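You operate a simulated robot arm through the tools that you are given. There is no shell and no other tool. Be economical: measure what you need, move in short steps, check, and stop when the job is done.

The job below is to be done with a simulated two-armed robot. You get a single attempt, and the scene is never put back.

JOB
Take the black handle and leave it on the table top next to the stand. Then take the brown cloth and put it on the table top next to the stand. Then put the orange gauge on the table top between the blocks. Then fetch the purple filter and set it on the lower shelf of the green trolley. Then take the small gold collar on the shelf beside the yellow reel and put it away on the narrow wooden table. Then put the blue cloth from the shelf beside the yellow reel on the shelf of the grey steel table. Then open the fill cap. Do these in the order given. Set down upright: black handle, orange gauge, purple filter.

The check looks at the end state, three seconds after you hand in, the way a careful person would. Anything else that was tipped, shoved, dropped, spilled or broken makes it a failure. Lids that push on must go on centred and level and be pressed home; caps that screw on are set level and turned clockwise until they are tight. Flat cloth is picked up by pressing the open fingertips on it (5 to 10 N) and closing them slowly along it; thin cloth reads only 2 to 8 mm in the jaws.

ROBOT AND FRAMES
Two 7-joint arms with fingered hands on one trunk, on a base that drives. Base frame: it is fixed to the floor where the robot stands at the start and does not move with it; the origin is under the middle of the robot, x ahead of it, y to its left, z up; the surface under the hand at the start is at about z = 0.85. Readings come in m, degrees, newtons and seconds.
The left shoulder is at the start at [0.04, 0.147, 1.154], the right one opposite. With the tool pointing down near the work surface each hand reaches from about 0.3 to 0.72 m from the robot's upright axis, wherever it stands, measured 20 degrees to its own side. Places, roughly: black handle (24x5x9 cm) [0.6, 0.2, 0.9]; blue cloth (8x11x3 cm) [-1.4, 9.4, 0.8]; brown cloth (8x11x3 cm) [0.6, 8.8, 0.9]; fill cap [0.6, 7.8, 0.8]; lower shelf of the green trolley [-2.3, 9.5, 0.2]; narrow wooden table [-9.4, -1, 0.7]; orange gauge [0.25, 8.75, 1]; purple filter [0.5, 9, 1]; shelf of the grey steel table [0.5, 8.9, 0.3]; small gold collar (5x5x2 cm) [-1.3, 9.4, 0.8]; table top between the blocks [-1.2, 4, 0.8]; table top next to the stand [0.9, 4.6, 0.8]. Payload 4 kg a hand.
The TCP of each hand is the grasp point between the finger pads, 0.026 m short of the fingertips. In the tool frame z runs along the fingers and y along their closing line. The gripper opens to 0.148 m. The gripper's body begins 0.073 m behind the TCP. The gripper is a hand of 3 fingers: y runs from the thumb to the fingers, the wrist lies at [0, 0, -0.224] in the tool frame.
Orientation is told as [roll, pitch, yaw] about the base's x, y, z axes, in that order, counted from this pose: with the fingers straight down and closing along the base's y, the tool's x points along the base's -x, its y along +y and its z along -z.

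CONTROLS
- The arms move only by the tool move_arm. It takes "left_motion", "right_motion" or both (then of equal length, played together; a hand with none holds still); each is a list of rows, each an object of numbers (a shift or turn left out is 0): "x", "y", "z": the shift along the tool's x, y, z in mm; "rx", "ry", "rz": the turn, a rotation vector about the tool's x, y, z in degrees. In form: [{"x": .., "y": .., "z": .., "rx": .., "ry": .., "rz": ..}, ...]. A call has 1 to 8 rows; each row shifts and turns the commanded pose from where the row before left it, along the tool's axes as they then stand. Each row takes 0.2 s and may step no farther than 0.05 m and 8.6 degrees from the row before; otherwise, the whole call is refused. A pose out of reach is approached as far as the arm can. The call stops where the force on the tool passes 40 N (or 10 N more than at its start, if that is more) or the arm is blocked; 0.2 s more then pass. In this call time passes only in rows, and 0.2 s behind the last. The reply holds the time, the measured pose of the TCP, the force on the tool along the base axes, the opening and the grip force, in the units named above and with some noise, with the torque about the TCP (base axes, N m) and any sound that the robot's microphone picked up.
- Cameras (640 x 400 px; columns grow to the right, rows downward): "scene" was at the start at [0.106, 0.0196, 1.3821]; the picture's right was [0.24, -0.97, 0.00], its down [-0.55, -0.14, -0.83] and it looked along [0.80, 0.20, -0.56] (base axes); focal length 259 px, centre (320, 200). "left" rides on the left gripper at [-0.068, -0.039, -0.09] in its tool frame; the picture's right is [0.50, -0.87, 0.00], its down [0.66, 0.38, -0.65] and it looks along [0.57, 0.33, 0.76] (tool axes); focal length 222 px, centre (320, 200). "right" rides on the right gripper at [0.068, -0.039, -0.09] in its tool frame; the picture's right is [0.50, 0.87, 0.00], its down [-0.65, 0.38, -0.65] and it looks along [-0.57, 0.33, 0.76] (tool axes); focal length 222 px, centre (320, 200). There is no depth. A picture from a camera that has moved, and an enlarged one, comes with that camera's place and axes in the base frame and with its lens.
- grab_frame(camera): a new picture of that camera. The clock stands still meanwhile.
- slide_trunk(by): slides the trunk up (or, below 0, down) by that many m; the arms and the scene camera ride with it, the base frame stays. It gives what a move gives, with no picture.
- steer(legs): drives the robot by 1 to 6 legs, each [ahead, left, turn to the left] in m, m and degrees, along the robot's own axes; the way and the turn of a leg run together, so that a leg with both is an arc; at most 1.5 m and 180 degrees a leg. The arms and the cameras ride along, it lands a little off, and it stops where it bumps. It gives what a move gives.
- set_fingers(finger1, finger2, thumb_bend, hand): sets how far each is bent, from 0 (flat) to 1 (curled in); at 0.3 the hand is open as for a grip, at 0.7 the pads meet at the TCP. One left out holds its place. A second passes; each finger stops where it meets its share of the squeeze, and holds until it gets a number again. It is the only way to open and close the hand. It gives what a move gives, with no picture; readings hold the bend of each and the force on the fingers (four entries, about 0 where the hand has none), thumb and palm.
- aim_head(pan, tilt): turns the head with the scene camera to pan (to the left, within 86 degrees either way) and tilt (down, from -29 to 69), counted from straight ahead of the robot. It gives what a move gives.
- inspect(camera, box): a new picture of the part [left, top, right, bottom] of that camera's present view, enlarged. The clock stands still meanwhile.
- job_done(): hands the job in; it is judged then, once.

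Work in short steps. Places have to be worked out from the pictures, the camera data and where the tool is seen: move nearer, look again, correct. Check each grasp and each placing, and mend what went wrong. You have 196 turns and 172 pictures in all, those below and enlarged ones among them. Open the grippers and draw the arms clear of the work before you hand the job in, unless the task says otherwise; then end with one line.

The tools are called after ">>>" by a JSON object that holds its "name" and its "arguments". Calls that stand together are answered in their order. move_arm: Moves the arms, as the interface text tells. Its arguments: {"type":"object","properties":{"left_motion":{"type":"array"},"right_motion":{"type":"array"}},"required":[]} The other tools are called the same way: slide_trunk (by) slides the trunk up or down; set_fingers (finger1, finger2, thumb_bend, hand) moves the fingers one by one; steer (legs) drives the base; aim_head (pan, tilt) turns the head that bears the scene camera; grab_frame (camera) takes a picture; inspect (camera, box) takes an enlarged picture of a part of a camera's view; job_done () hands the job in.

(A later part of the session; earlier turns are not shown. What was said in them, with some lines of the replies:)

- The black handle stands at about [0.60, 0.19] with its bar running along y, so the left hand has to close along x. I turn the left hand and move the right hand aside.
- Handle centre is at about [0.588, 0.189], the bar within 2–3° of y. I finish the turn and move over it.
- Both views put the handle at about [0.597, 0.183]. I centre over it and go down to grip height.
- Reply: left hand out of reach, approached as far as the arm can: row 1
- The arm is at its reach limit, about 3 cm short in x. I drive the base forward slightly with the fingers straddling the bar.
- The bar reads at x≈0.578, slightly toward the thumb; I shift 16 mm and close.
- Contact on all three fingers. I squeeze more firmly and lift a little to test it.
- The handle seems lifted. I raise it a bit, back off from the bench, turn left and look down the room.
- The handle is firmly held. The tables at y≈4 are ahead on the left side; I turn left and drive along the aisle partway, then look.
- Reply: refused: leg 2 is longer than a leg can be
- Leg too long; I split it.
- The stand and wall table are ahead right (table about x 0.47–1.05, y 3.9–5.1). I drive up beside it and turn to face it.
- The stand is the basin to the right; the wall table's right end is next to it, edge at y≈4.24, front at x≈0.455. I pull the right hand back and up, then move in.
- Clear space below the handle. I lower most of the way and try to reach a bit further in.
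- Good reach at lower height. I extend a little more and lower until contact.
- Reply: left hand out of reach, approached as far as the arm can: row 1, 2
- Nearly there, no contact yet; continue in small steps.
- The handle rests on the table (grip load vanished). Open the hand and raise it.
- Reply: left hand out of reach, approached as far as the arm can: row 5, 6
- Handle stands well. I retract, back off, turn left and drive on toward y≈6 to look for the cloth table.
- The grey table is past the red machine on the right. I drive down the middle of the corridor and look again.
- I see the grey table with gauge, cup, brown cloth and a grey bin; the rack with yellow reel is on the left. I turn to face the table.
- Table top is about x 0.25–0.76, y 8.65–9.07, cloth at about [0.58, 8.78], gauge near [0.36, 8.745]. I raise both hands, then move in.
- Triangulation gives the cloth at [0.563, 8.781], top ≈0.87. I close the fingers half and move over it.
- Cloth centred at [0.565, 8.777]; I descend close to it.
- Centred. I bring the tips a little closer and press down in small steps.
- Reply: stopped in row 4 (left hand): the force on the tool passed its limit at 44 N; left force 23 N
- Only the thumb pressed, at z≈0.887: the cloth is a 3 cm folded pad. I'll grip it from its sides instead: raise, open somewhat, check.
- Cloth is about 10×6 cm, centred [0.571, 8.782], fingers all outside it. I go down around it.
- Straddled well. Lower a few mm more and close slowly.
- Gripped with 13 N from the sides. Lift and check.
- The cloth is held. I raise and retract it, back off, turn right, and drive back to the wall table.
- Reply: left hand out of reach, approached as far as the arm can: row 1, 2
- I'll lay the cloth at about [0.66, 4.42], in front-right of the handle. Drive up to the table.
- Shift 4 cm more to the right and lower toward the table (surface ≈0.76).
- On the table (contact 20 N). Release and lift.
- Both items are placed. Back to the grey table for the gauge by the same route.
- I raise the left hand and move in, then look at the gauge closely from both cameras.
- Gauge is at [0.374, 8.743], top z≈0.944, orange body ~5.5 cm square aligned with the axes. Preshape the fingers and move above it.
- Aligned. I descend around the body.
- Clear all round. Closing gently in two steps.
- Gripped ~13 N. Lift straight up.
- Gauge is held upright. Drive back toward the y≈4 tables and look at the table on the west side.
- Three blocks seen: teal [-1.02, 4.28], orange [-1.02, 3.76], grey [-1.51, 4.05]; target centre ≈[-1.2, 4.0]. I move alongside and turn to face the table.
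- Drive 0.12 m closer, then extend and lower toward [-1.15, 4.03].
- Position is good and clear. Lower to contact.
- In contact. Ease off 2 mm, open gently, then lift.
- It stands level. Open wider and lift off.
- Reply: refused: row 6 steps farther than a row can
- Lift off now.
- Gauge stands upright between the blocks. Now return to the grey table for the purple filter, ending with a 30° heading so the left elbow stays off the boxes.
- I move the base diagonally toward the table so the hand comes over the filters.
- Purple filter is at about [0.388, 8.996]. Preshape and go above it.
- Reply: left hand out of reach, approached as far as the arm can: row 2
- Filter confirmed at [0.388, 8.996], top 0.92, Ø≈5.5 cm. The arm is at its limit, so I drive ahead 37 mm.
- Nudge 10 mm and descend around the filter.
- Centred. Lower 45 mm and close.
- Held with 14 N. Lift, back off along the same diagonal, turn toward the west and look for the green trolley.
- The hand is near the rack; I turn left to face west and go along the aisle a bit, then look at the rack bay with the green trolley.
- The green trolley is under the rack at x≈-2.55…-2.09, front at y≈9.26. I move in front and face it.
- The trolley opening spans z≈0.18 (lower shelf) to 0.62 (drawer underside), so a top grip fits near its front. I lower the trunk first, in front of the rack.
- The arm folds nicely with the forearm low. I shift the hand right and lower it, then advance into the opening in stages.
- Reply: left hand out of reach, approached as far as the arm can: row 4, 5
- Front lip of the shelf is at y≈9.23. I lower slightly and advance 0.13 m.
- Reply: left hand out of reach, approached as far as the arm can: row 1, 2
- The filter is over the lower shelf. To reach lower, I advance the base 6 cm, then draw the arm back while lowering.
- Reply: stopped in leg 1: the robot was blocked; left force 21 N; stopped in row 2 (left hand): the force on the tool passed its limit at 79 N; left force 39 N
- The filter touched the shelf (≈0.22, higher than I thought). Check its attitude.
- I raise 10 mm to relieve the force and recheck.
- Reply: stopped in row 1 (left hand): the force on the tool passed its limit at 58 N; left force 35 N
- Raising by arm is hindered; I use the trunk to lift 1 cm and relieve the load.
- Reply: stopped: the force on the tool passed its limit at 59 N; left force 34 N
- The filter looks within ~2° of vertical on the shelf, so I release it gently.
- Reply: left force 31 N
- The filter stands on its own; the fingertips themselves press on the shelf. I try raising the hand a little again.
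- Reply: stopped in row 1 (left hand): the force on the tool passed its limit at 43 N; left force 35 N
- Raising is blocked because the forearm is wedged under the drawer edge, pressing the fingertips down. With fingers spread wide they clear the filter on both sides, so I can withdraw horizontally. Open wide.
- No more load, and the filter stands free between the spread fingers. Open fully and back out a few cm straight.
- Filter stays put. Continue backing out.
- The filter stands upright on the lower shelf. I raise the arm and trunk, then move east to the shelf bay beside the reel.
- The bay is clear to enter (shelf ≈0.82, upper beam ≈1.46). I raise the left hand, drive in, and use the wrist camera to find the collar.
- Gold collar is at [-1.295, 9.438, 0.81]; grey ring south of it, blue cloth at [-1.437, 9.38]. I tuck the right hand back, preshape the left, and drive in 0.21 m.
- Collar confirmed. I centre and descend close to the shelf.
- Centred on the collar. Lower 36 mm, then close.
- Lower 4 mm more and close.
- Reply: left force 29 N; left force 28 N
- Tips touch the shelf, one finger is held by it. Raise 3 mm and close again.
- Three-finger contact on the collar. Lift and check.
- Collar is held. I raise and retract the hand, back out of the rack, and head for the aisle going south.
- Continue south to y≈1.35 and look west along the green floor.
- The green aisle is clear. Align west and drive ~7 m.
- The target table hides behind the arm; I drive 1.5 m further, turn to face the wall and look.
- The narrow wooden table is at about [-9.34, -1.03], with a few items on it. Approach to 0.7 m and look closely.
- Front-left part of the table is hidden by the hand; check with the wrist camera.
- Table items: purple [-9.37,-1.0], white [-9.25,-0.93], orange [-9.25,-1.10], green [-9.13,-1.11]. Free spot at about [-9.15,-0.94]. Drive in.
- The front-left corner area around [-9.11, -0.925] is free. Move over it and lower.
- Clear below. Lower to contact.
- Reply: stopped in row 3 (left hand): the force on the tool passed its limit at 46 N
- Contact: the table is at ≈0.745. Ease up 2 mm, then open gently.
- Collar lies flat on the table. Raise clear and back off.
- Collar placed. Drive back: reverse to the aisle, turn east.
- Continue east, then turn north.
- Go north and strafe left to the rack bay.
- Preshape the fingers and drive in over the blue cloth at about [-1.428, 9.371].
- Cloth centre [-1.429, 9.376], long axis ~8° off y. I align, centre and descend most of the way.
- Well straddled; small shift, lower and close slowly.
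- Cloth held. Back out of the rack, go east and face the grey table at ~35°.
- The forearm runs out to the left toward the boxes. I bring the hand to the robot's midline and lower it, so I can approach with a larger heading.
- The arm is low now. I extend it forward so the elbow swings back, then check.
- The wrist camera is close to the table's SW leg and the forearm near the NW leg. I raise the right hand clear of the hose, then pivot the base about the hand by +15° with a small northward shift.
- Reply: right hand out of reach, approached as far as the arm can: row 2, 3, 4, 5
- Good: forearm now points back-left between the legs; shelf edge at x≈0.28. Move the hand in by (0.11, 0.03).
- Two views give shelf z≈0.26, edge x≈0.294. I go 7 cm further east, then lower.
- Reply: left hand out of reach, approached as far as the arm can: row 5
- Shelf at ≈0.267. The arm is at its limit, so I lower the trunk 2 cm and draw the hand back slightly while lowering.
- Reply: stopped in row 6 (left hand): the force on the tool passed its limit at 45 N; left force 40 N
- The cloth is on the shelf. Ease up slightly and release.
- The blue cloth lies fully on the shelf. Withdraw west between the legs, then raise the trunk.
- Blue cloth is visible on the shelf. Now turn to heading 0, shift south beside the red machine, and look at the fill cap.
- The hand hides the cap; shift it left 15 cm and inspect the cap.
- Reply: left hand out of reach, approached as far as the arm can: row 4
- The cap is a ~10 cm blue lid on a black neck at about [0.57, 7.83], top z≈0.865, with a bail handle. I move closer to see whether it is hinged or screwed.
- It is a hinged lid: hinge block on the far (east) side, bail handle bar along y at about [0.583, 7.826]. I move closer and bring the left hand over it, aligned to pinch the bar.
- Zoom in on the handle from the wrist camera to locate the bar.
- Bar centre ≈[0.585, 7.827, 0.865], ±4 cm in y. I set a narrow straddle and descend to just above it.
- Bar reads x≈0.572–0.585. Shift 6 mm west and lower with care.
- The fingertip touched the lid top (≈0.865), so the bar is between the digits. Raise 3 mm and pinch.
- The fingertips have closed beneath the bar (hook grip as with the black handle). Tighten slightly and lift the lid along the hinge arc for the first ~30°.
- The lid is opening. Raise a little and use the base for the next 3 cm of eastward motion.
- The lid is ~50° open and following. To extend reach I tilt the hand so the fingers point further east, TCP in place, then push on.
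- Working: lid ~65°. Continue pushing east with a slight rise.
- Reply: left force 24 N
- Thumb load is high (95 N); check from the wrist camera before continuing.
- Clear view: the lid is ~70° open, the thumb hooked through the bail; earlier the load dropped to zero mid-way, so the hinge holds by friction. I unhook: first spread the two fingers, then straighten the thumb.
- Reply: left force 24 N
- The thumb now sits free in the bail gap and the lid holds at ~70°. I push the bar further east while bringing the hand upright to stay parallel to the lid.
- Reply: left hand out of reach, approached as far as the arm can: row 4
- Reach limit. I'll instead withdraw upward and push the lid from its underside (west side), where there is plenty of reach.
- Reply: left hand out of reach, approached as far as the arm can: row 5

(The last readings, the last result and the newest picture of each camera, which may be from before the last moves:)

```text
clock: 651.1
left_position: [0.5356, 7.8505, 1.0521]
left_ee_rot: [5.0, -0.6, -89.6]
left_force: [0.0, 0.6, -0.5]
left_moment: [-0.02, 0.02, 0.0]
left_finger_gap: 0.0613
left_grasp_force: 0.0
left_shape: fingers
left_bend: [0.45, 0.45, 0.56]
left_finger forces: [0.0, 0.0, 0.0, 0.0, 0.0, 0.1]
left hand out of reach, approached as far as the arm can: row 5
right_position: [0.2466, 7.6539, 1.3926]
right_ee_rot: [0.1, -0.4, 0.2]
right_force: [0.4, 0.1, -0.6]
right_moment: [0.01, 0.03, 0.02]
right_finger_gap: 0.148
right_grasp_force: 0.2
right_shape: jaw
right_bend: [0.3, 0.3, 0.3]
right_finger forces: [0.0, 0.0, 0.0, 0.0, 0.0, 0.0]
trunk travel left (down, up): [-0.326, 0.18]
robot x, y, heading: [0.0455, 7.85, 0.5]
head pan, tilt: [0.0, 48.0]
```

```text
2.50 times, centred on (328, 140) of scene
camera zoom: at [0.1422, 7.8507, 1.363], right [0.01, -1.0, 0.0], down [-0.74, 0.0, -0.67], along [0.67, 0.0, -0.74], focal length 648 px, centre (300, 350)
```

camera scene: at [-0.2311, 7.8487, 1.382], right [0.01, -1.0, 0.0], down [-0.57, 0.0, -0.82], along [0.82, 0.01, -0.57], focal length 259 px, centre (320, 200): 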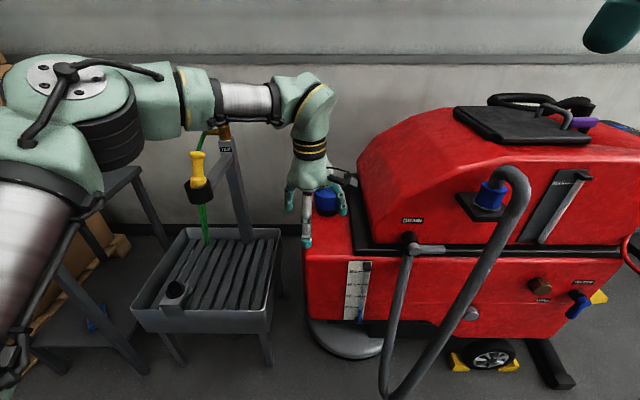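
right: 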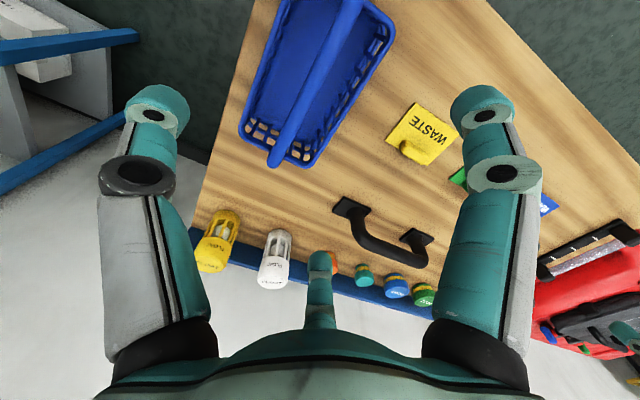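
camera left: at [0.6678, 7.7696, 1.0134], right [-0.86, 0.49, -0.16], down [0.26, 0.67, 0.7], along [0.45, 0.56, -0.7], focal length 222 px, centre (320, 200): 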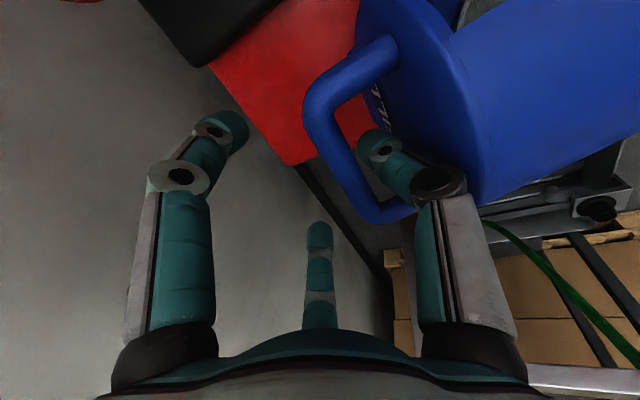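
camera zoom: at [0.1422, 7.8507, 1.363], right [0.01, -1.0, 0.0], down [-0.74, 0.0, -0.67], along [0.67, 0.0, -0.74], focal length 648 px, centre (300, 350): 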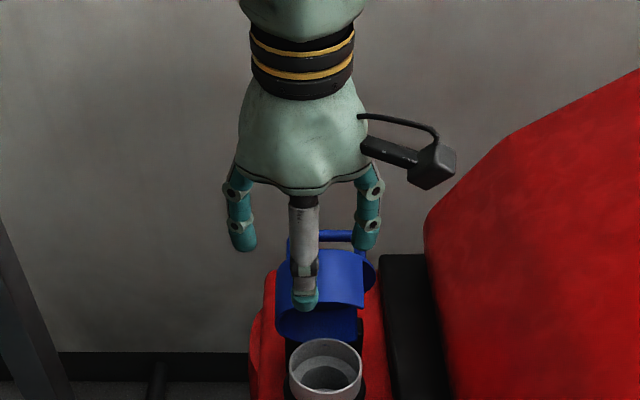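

Lid stays open. I move west of it, close the fingers to a fist, and descend for pushing.

>>> {"name": "move_arm", "arguments": {"left_motion": [{"y": -40, "x": -22}, {"y": -15, "rx": 5}]}}

>>> {"name": "set_fingers", "arguments": {"hand": "left", "finger1": 0.72, "finger2": 0.72, "thumb_bend": 0.72}}

>>> {"name": "move_arm", "arguments": {"left_motion": [{"z": 40}, {"z": 40}, {"z": 30}]}}

>>> {"name": "grab_frame", "arguments": {"camera": "left"}}

>>> {"name": "inspect", "arguments": {"camera": "scene", "box": [200, 80, 456, 240]}}

```text
clock: 651.7
left_position: [0.4796, 7.8273, 1.0481]
left_ee_rot: [0.0, -0.8, -89.6]
left_force: [-0.7, 0.0, -0.2]
left_moment: [0.02, 0.0, 0.01]
left_finger_gap: 0.0612
left_grasp_force: 0.0
left_shape: fingers
left_bend: [0.45, 0.45, 0.56]
left_finger forces: [0.0, 0.0, 0.0, 0.0, 0.0, 0.1]
right_position: [0.2472, 7.6521, 1.3938]
right_ee_rot: [0.2, -0.4, 0.3]
right_force: [-0.4, 0.8, 0.9]
right_moment: [0.01, 0.0, 0.02]
right_finger_gap: 0.1478
right_grasp_force: 0.0
right_shape: jaw
right_bend: [0.3, 0.3, 0.3]
right_finger forces: [0.1, 0.0, 0.0, 0.0, 0.0, 0.0]
trunk travel left (down, up): [-0.326, 0.18]
robot x, y, heading: [0.0436, 7.8515, 0.3]
head pan, tilt: [0.0, 48.0]
```

```text
clock: 652.7
left_position: [0.4824, 7.8266, 1.0476]
left_ee_rot: [-0.1, -0.6, -89.7]
left_force: [-0.4, 0.5, -0.1]
left_moment: [-0.01, 0.01, -0.03]
left_finger_gap: 0.0
left_grasp_force: 0.1
left_shape: fingers
left_bend: [0.69, 0.69, 0.72]
left_finger forces: [0.0, 0.0, 0.0, 0.0, 0.0, 0.0]
right_position: [0.2459, 7.653, 1.3935]
right_ee_rot: [0.2, -0.4, 0.4]
right_force: [-0.2, 0.3, -0.3]
right_moment: [-0.03, 0.05, 0.0]
right_finger_gap: 0.1482
right_grasp_force: 0.0
right_shape: jaw
right_bend: [0.3, 0.3, 0.3]
right_finger forces: [0.0, 0.0, 0.1, 0.1, 0.1, 0.1]
trunk travel left (down, up): [-0.326, 0.18]
robot x, y, heading: [0.0477, 7.8483, 0.1]
head pan, tilt: [0.0, 48.0]
```

```text
clock: 653.5
left_position: [0.4801, 7.8255, 0.9375]
left_ee_rot: [0.1, -0.7, -89.6]
left_force: [-0.5, 0.3, 0.8]
left_moment: [0.01, -0.01, -0.01]
left_finger_gap: 0.0002
left_grasp_force: 0.0
left_shape: fingers
left_bend: [0.69, 0.69, 0.72]
left_finger forces: [0.1, 0.0, 0.0, 0.0, 0.0, 0.0]
right_position: [0.2475, 7.6533, 1.3935]
right_ee_rot: [0.2, -0.4, 0.3]
right_force: [0.9, -0.2, -0.3]
right_moment: [0.02, -0.01, 0.0]
right_finger_gap: 0.148
right_grasp_force: 0.1
right_shape: jaw
right_bend: [0.3, 0.3, 0.3]
right_finger forces: [0.0, 0.0, 0.2, 0.1, 0.1, 0.0]
trunk travel left (down, up): [-0.326, 0.18]
robot x, y, heading: [0.0439, 7.8487, 0.2]
head pan, tilt: [0.0, 48.0]
```

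```text
35 pictures are left
camera left: at [0.441, 7.7592, 1.0288], right [-0.87, 0.49, -0.01], down [0.37, 0.67, 0.65], along [0.32, 0.56, -0.76], focal length 222 px, centre (320, 200)
```

left: 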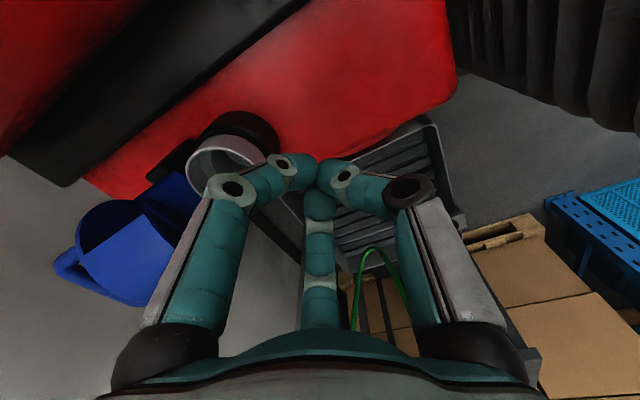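

```text
2.50 times, centred on (328, 160) of scene
camera zoom: at [0.1431, 7.8501, 1.3629], right [0.01, -1.0, 0.0], down [-0.74, 0.0, -0.67], along [0.67, 0.0, -0.74], focal length 648 px, centre (300, 300)
```

zoom: 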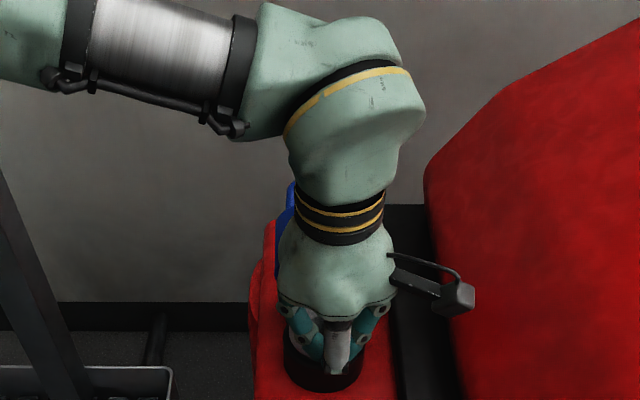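

The fist is west of the lid opening at the right height. Push east.

>>> {"name": "move_arm", "arguments": {"left_motion": [{"y": 30}, {"y": 25}, {"y": 20}, {"y": 15}, {"y": 15}, {"y": 15}]}}

>>> {"name": "grab_frame", "arguments": {"camera": "left"}}

```text
clock: 654.9
left_position: [0.597, 7.8264, 0.9376]
left_ee_rot: [-0.1, -0.6, -89.7]
left_force: [0.3, -1.0, -0.2]
left_moment: [0.01, 0.02, -0.01]
left_finger_gap: 0.0
left_grasp_force: 0.1
left_shape: fingers
left_bend: [0.71, 0.71, 0.72]
left_finger forces: [0.3, 0.0, 0.0, 0.0, 0.0, 0.0]
right_position: [0.2482, 7.6525, 1.3937]
right_ee_rot: [0.2, -0.3, 0.3]
right_force: [0.2, -0.8, 0.1]
right_moment: [-0.02, -0.04, -0.01]
right_finger_gap: 0.1481
right_grasp_force: 0.2
right_shape: jaw
right_bend: [0.3, 0.3, 0.3]
right_finger forces: [0.0, 0.0, 0.0, 0.0, 0.0, 0.1]
trunk travel left (down, up): [-0.326, 0.18]
robot x, y, heading: [0.0458, 7.8511, 0.2]
head pan, tilt: [0.0, 48.0]
```

```text
33 pictures are left
camera left: at [0.5596, 7.7597, 1.0285], right [-0.87, 0.5, 0.0], down [0.38, 0.66, 0.65], along [0.32, 0.56, -0.76], focal length 222 px, centre (320, 200)
```

left: 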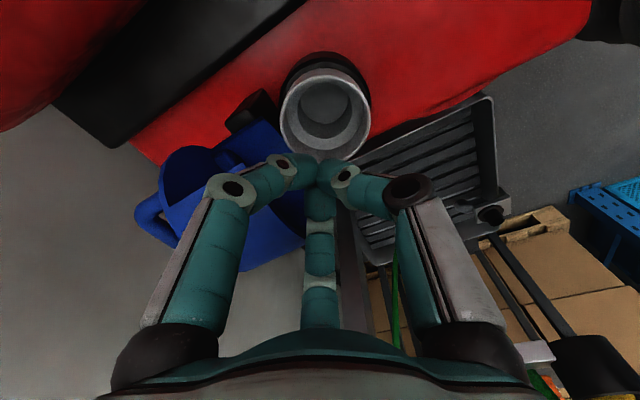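

Contact is just starting. Push on another 4–5 cm.

>>> {"name": "move_arm", "arguments": {"left_motion": [{"y": 12}, {"y": 12}, {"y": 12}, {"y": 10}]}}

>>> {"name": "grab_frame", "arguments": {"camera": "left"}}

```text
clock: 656.0
left_position: [0.6296, 7.826, 0.9382]
left_ee_rot: [-1.2, -0.9, -89.7]
left_force: [-30.1, 8.0, 16.3]
left_moment: [-0.1, -0.6, -0.01]
left_finger_gap: 0.0
left_grasp_force: 16.6
left_shape: fingers
left_bend: [0.7, 0.71, 0.69]
left_finger forces: [19.9, 14.5, 0.0, 0.0, 0.0, 0.0]
right_position: [0.2384, 7.6559, 1.395]
right_ee_rot: [0.2, -0.7, 0.3]
right_force: [0.4, 0.6, -0.1]
right_moment: [0.0, -0.01, -0.01]
right_finger_gap: 0.1479
right_grasp_force: 0.0
right_shape: jaw
right_bend: [0.3, 0.3, 0.3]
right_finger forces: [0.0, 0.0, 0.0, 0.1, 0.0, 0.0]
trunk travel left (down, up): [-0.326, 0.18]
robot x, y, heading: [0.0428, 7.8524, 0.3]
head pan, tilt: [0.0, 48.0]
stopped in row 4 (left hand): the force on the tool passed its limit at 42 N (the readings are from after the stop); the commanded pose is now the measured one
```

```text
32 pictures are left
camera left: at [0.5933, 7.7585, 1.0304], right [-0.87, 0.49, 0.01], down [0.39, 0.67, 0.63], along [0.31, 0.56, -0.77], focal length 222 px, centre (320, 200)
```

left: 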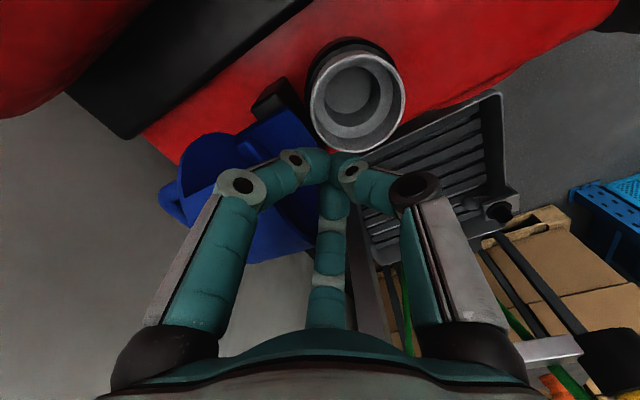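

A firm stop at 42 N: the lid seems to be at its open limit. Back off west and raise, then view the lid.

>>> {"name": "move_arm", "arguments": {"left_motion": [{"y": -25}, {"y": -40}, {"y": -40}, {"z": -45}, {"z": -45}, {"z": -45}]}}

>>> {"name": "move_arm", "arguments": {"left_motion": [{"x": 45}, {"x": 45}, {"x": 45}]}}

>>> {"name": "inspect", "arguments": {"camera": "scene", "box": [200, 80, 456, 240]}}

>>> {"name": "grab_frame", "arguments": {"camera": "left"}}

```text
clock: 657.4
left_position: [0.5324, 7.827, 1.0716]
left_ee_rot: [-1.1, -0.7, -89.7]
left_force: [0.2, -0.7, -1.1]
left_moment: [0.01, 0.01, -0.04]
left_finger_gap: 0.0
left_grasp_force: 0.1
left_shape: fingers
left_bend: [0.71, 0.71, 0.71]
left_finger forces: [0.0, 0.0, 0.1, 0.0, 0.0, 0.0]
right_position: [0.2454, 7.6525, 1.3933]
right_ee_rot: [0.3, -0.3, 0.4]
right_force: [-0.4, 0.1, 0.3]
right_moment: [0.0, 0.01, 0.01]
right_finger_gap: 0.1481
right_grasp_force: 0.1
right_shape: jaw
right_bend: [0.3, 0.3, 0.3]
right_finger forces: [0.0, 0.0, 0.0, 0.1, 0.0, 0.0]
trunk travel left (down, up): [-0.326, 0.18]
robot x, y, heading: [0.0419, 7.8515, 0.2]
head pan, tilt: [0.0, 48.0]
```

```text
clock: 658.2
left_position: [0.5345, 7.9625, 1.0693]
left_ee_rot: [-1.0, -0.8, -89.9]
left_force: [0.6, 0.9, -0.5]
left_moment: [0.04, 0.0, -0.02]
left_finger_gap: 0.0
left_grasp_force: 0.0
left_shape: fingers
left_bend: [0.71, 0.71, 0.71]
left_finger forces: [0.1, 0.1, 0.0, 0.1, 0.0, 0.1]
right_position: [0.2457, 7.6546, 1.3938]
right_ee_rot: [0.2, -0.4, 0.3]
right_force: [0.3, -0.2, -0.2]
right_moment: [-0.02, -0.02, -0.04]
right_finger_gap: 0.1478
right_grasp_force: 0.0
right_shape: jaw
right_bend: [0.3, 0.3, 0.3]
right_finger forces: [0.1, 0.0, 0.0, 0.0, 0.0, 0.1]
trunk travel left (down, up): [-0.326, 0.18]
robot x, y, heading: [0.0461, 7.8536, 0.2]
head pan, tilt: [0.0, 48.0]
```

```text
2.50 times, centred on (328, 160) of scene
camera zoom: at [0.142, 7.8516, 1.3629], right [0.01, -1.0, 0.0], down [-0.74, 0.0, -0.67], along [0.67, 0.0, -0.74], focal length 648 px, centre (300, 300)
```

zoom: 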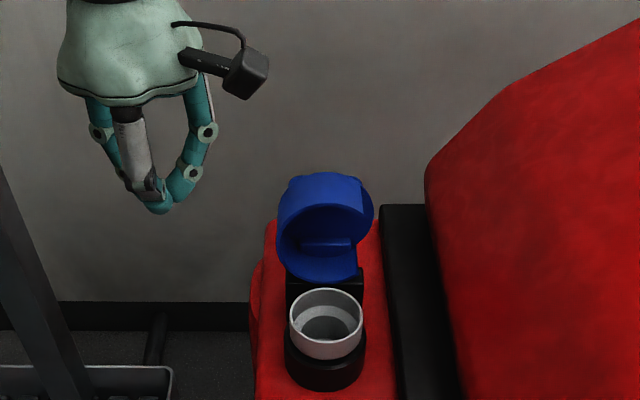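

```text
30 pictures are left
camera left: at [0.497, 7.8954, 1.1605], right [-0.87, 0.5, 0.01], down [0.39, 0.67, 0.64], along [0.31, 0.56, -0.77], focal length 222 px, centre (320, 200)
```

left: 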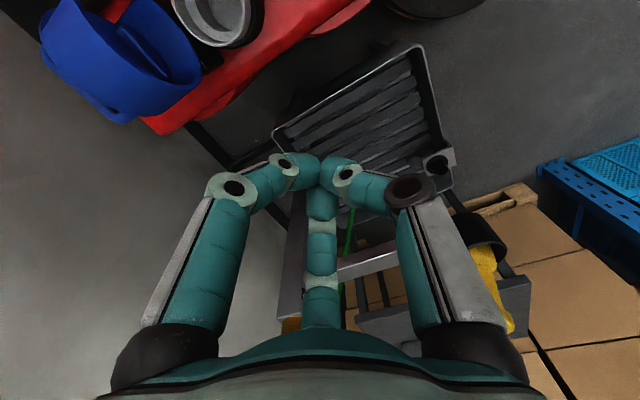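

The lid is wide open and stays. Open the hand, back off, and do a final check of the view.

>>> {"name": "steer", "arguments": {"legs": [[-0.3, 0, 0]]}}

>>> {"name": "set_fingers", "arguments": {"hand": "left", "finger1": 0.3, "finger2": 0.3, "thumb_bend": 0.3}}

>>> {"name": "aim_head", "arguments": {"pan": 15, "tilt": 35}}

>>> {"name": "grab_frame", "arguments": {"camera": "scene"}}

```text
clock: 660.2
left_position: [0.2398, 7.9596, 1.0683]
left_ee_rot: [-1.1, -0.6, -89.5]
left_force: [0.5, 0.1, 0.9]
left_moment: [-0.01, 0.03, -0.01]
left_finger_gap: 0.0
left_grasp_force: 0.1
left_shape: fingers
left_bend: [0.71, 0.71, 0.71]
left_finger forces: [0.1, 0.1, 0.0, 0.0, 0.1, 0.1]
right_position: [-0.0465, 7.6503, 1.3929]
right_ee_rot: [0.2, -0.3, 0.5]
right_force: [0.6, 0.5, 0.5]
right_moment: [-0.01, 0.03, -0.01]
right_finger_gap: 0.1478
right_grasp_force: 0.0
right_shape: jaw
right_bend: [0.3, 0.3, 0.3]
right_finger forces: [0.0, 0.0, 0.0, 0.0, 0.0, 0.0]
trunk travel left (down, up): [-0.326, 0.18]
robot x, y, heading: [-0.2537, 7.8533, 0.7]
head pan, tilt: [0.0, 48.0]
```

```text
clock: 661.2
left_position: [0.2399, 7.9599, 1.0694]
left_ee_rot: [-1.1, -0.6, -89.5]
left_force: [0.1, 0.8, 0.9]
left_moment: [0.0, -0.02, -0.01]
left_finger_gap: 0.1268
left_grasp_force: 0.1
left_shape: fingers
left_bend: [0.3, 0.3, 0.3]
left_finger forces: [0.0, 0.0, 0.0, 0.0, 0.1, 0.0]
right_position: [-0.0474, 7.6522, 1.393]
right_ee_rot: [0.2, -0.3, 0.5]
right_force: [-0.5, 0.5, -0.1]
right_moment: [-0.03, 0.01, 0.01]
right_finger_gap: 0.1479
right_grasp_force: 0.1
right_shape: jaw
right_bend: [0.3, 0.3, 0.3]
right_finger forces: [0.0, 0.0, 0.0, 0.0, 0.1, 0.0]
trunk travel left (down, up): [-0.326, 0.18]
robot x, y, heading: [-0.2501, 7.8522, 0.5]
head pan, tilt: [0.0, 48.0]
```

```text
clock: 662.0
left_position: [0.2385, 7.9597, 1.0693]
left_ee_rot: [-1.0, -0.7, -89.6]
left_force: [-0.2, -0.2, -0.7]
left_moment: [0.0, -0.01, 0.01]
left_finger_gap: 0.1264
left_grasp_force: 0.0
left_shape: fingers
left_bend: [0.3, 0.3, 0.3]
left_finger forces: [0.0, 0.1, 0.1, 0.0, 0.0, 0.1]
right_position: [-0.0488, 7.6524, 1.3934]
right_ee_rot: [0.3, -0.4, 0.4]
right_force: [-0.2, -0.6, 0.2]
right_moment: [0.01, 0.0, 0.0]
right_finger_gap: 0.1478
right_grasp_force: 0.0
right_shape: jaw
right_bend: [0.3, 0.3, 0.3]
right_finger forces: [0.0, 0.0, 0.0, 0.0, 0.0, 0.0]
trunk travel left (down, up): [-0.326, 0.18]
robot x, y, heading: [-0.2551, 7.8493, 0.5]
head pan, tilt: [15.0, 35.0]
```

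```text
29 pictures are left
camera scene: at [-0.1473, 7.8714, 1.3819], right [0.27, -0.96, 0.0], down [-0.55, -0.15, -0.82], along [0.79, 0.22, -0.57], focal length 259 px, centre (320, 200)
```

scene: 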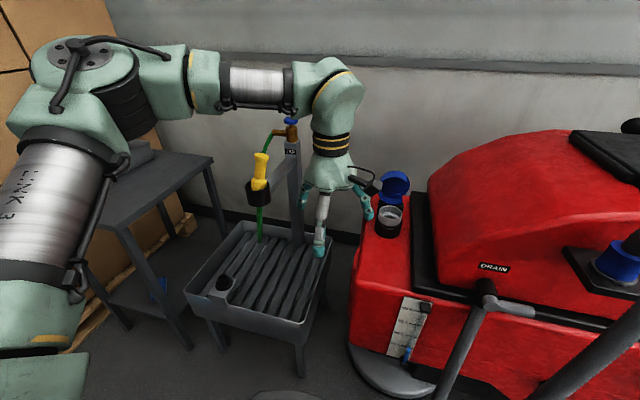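

The lid stands open, the other things are where I placed them, and both hands are empty and clear. Handing in.

>>> {"name": "job_done", "arguments": {}}

```text
The job is handed in.
```

All seven steps were done in the order given. The fill cap ended open and holding, both hands were empty and clear, and the job is handed in.
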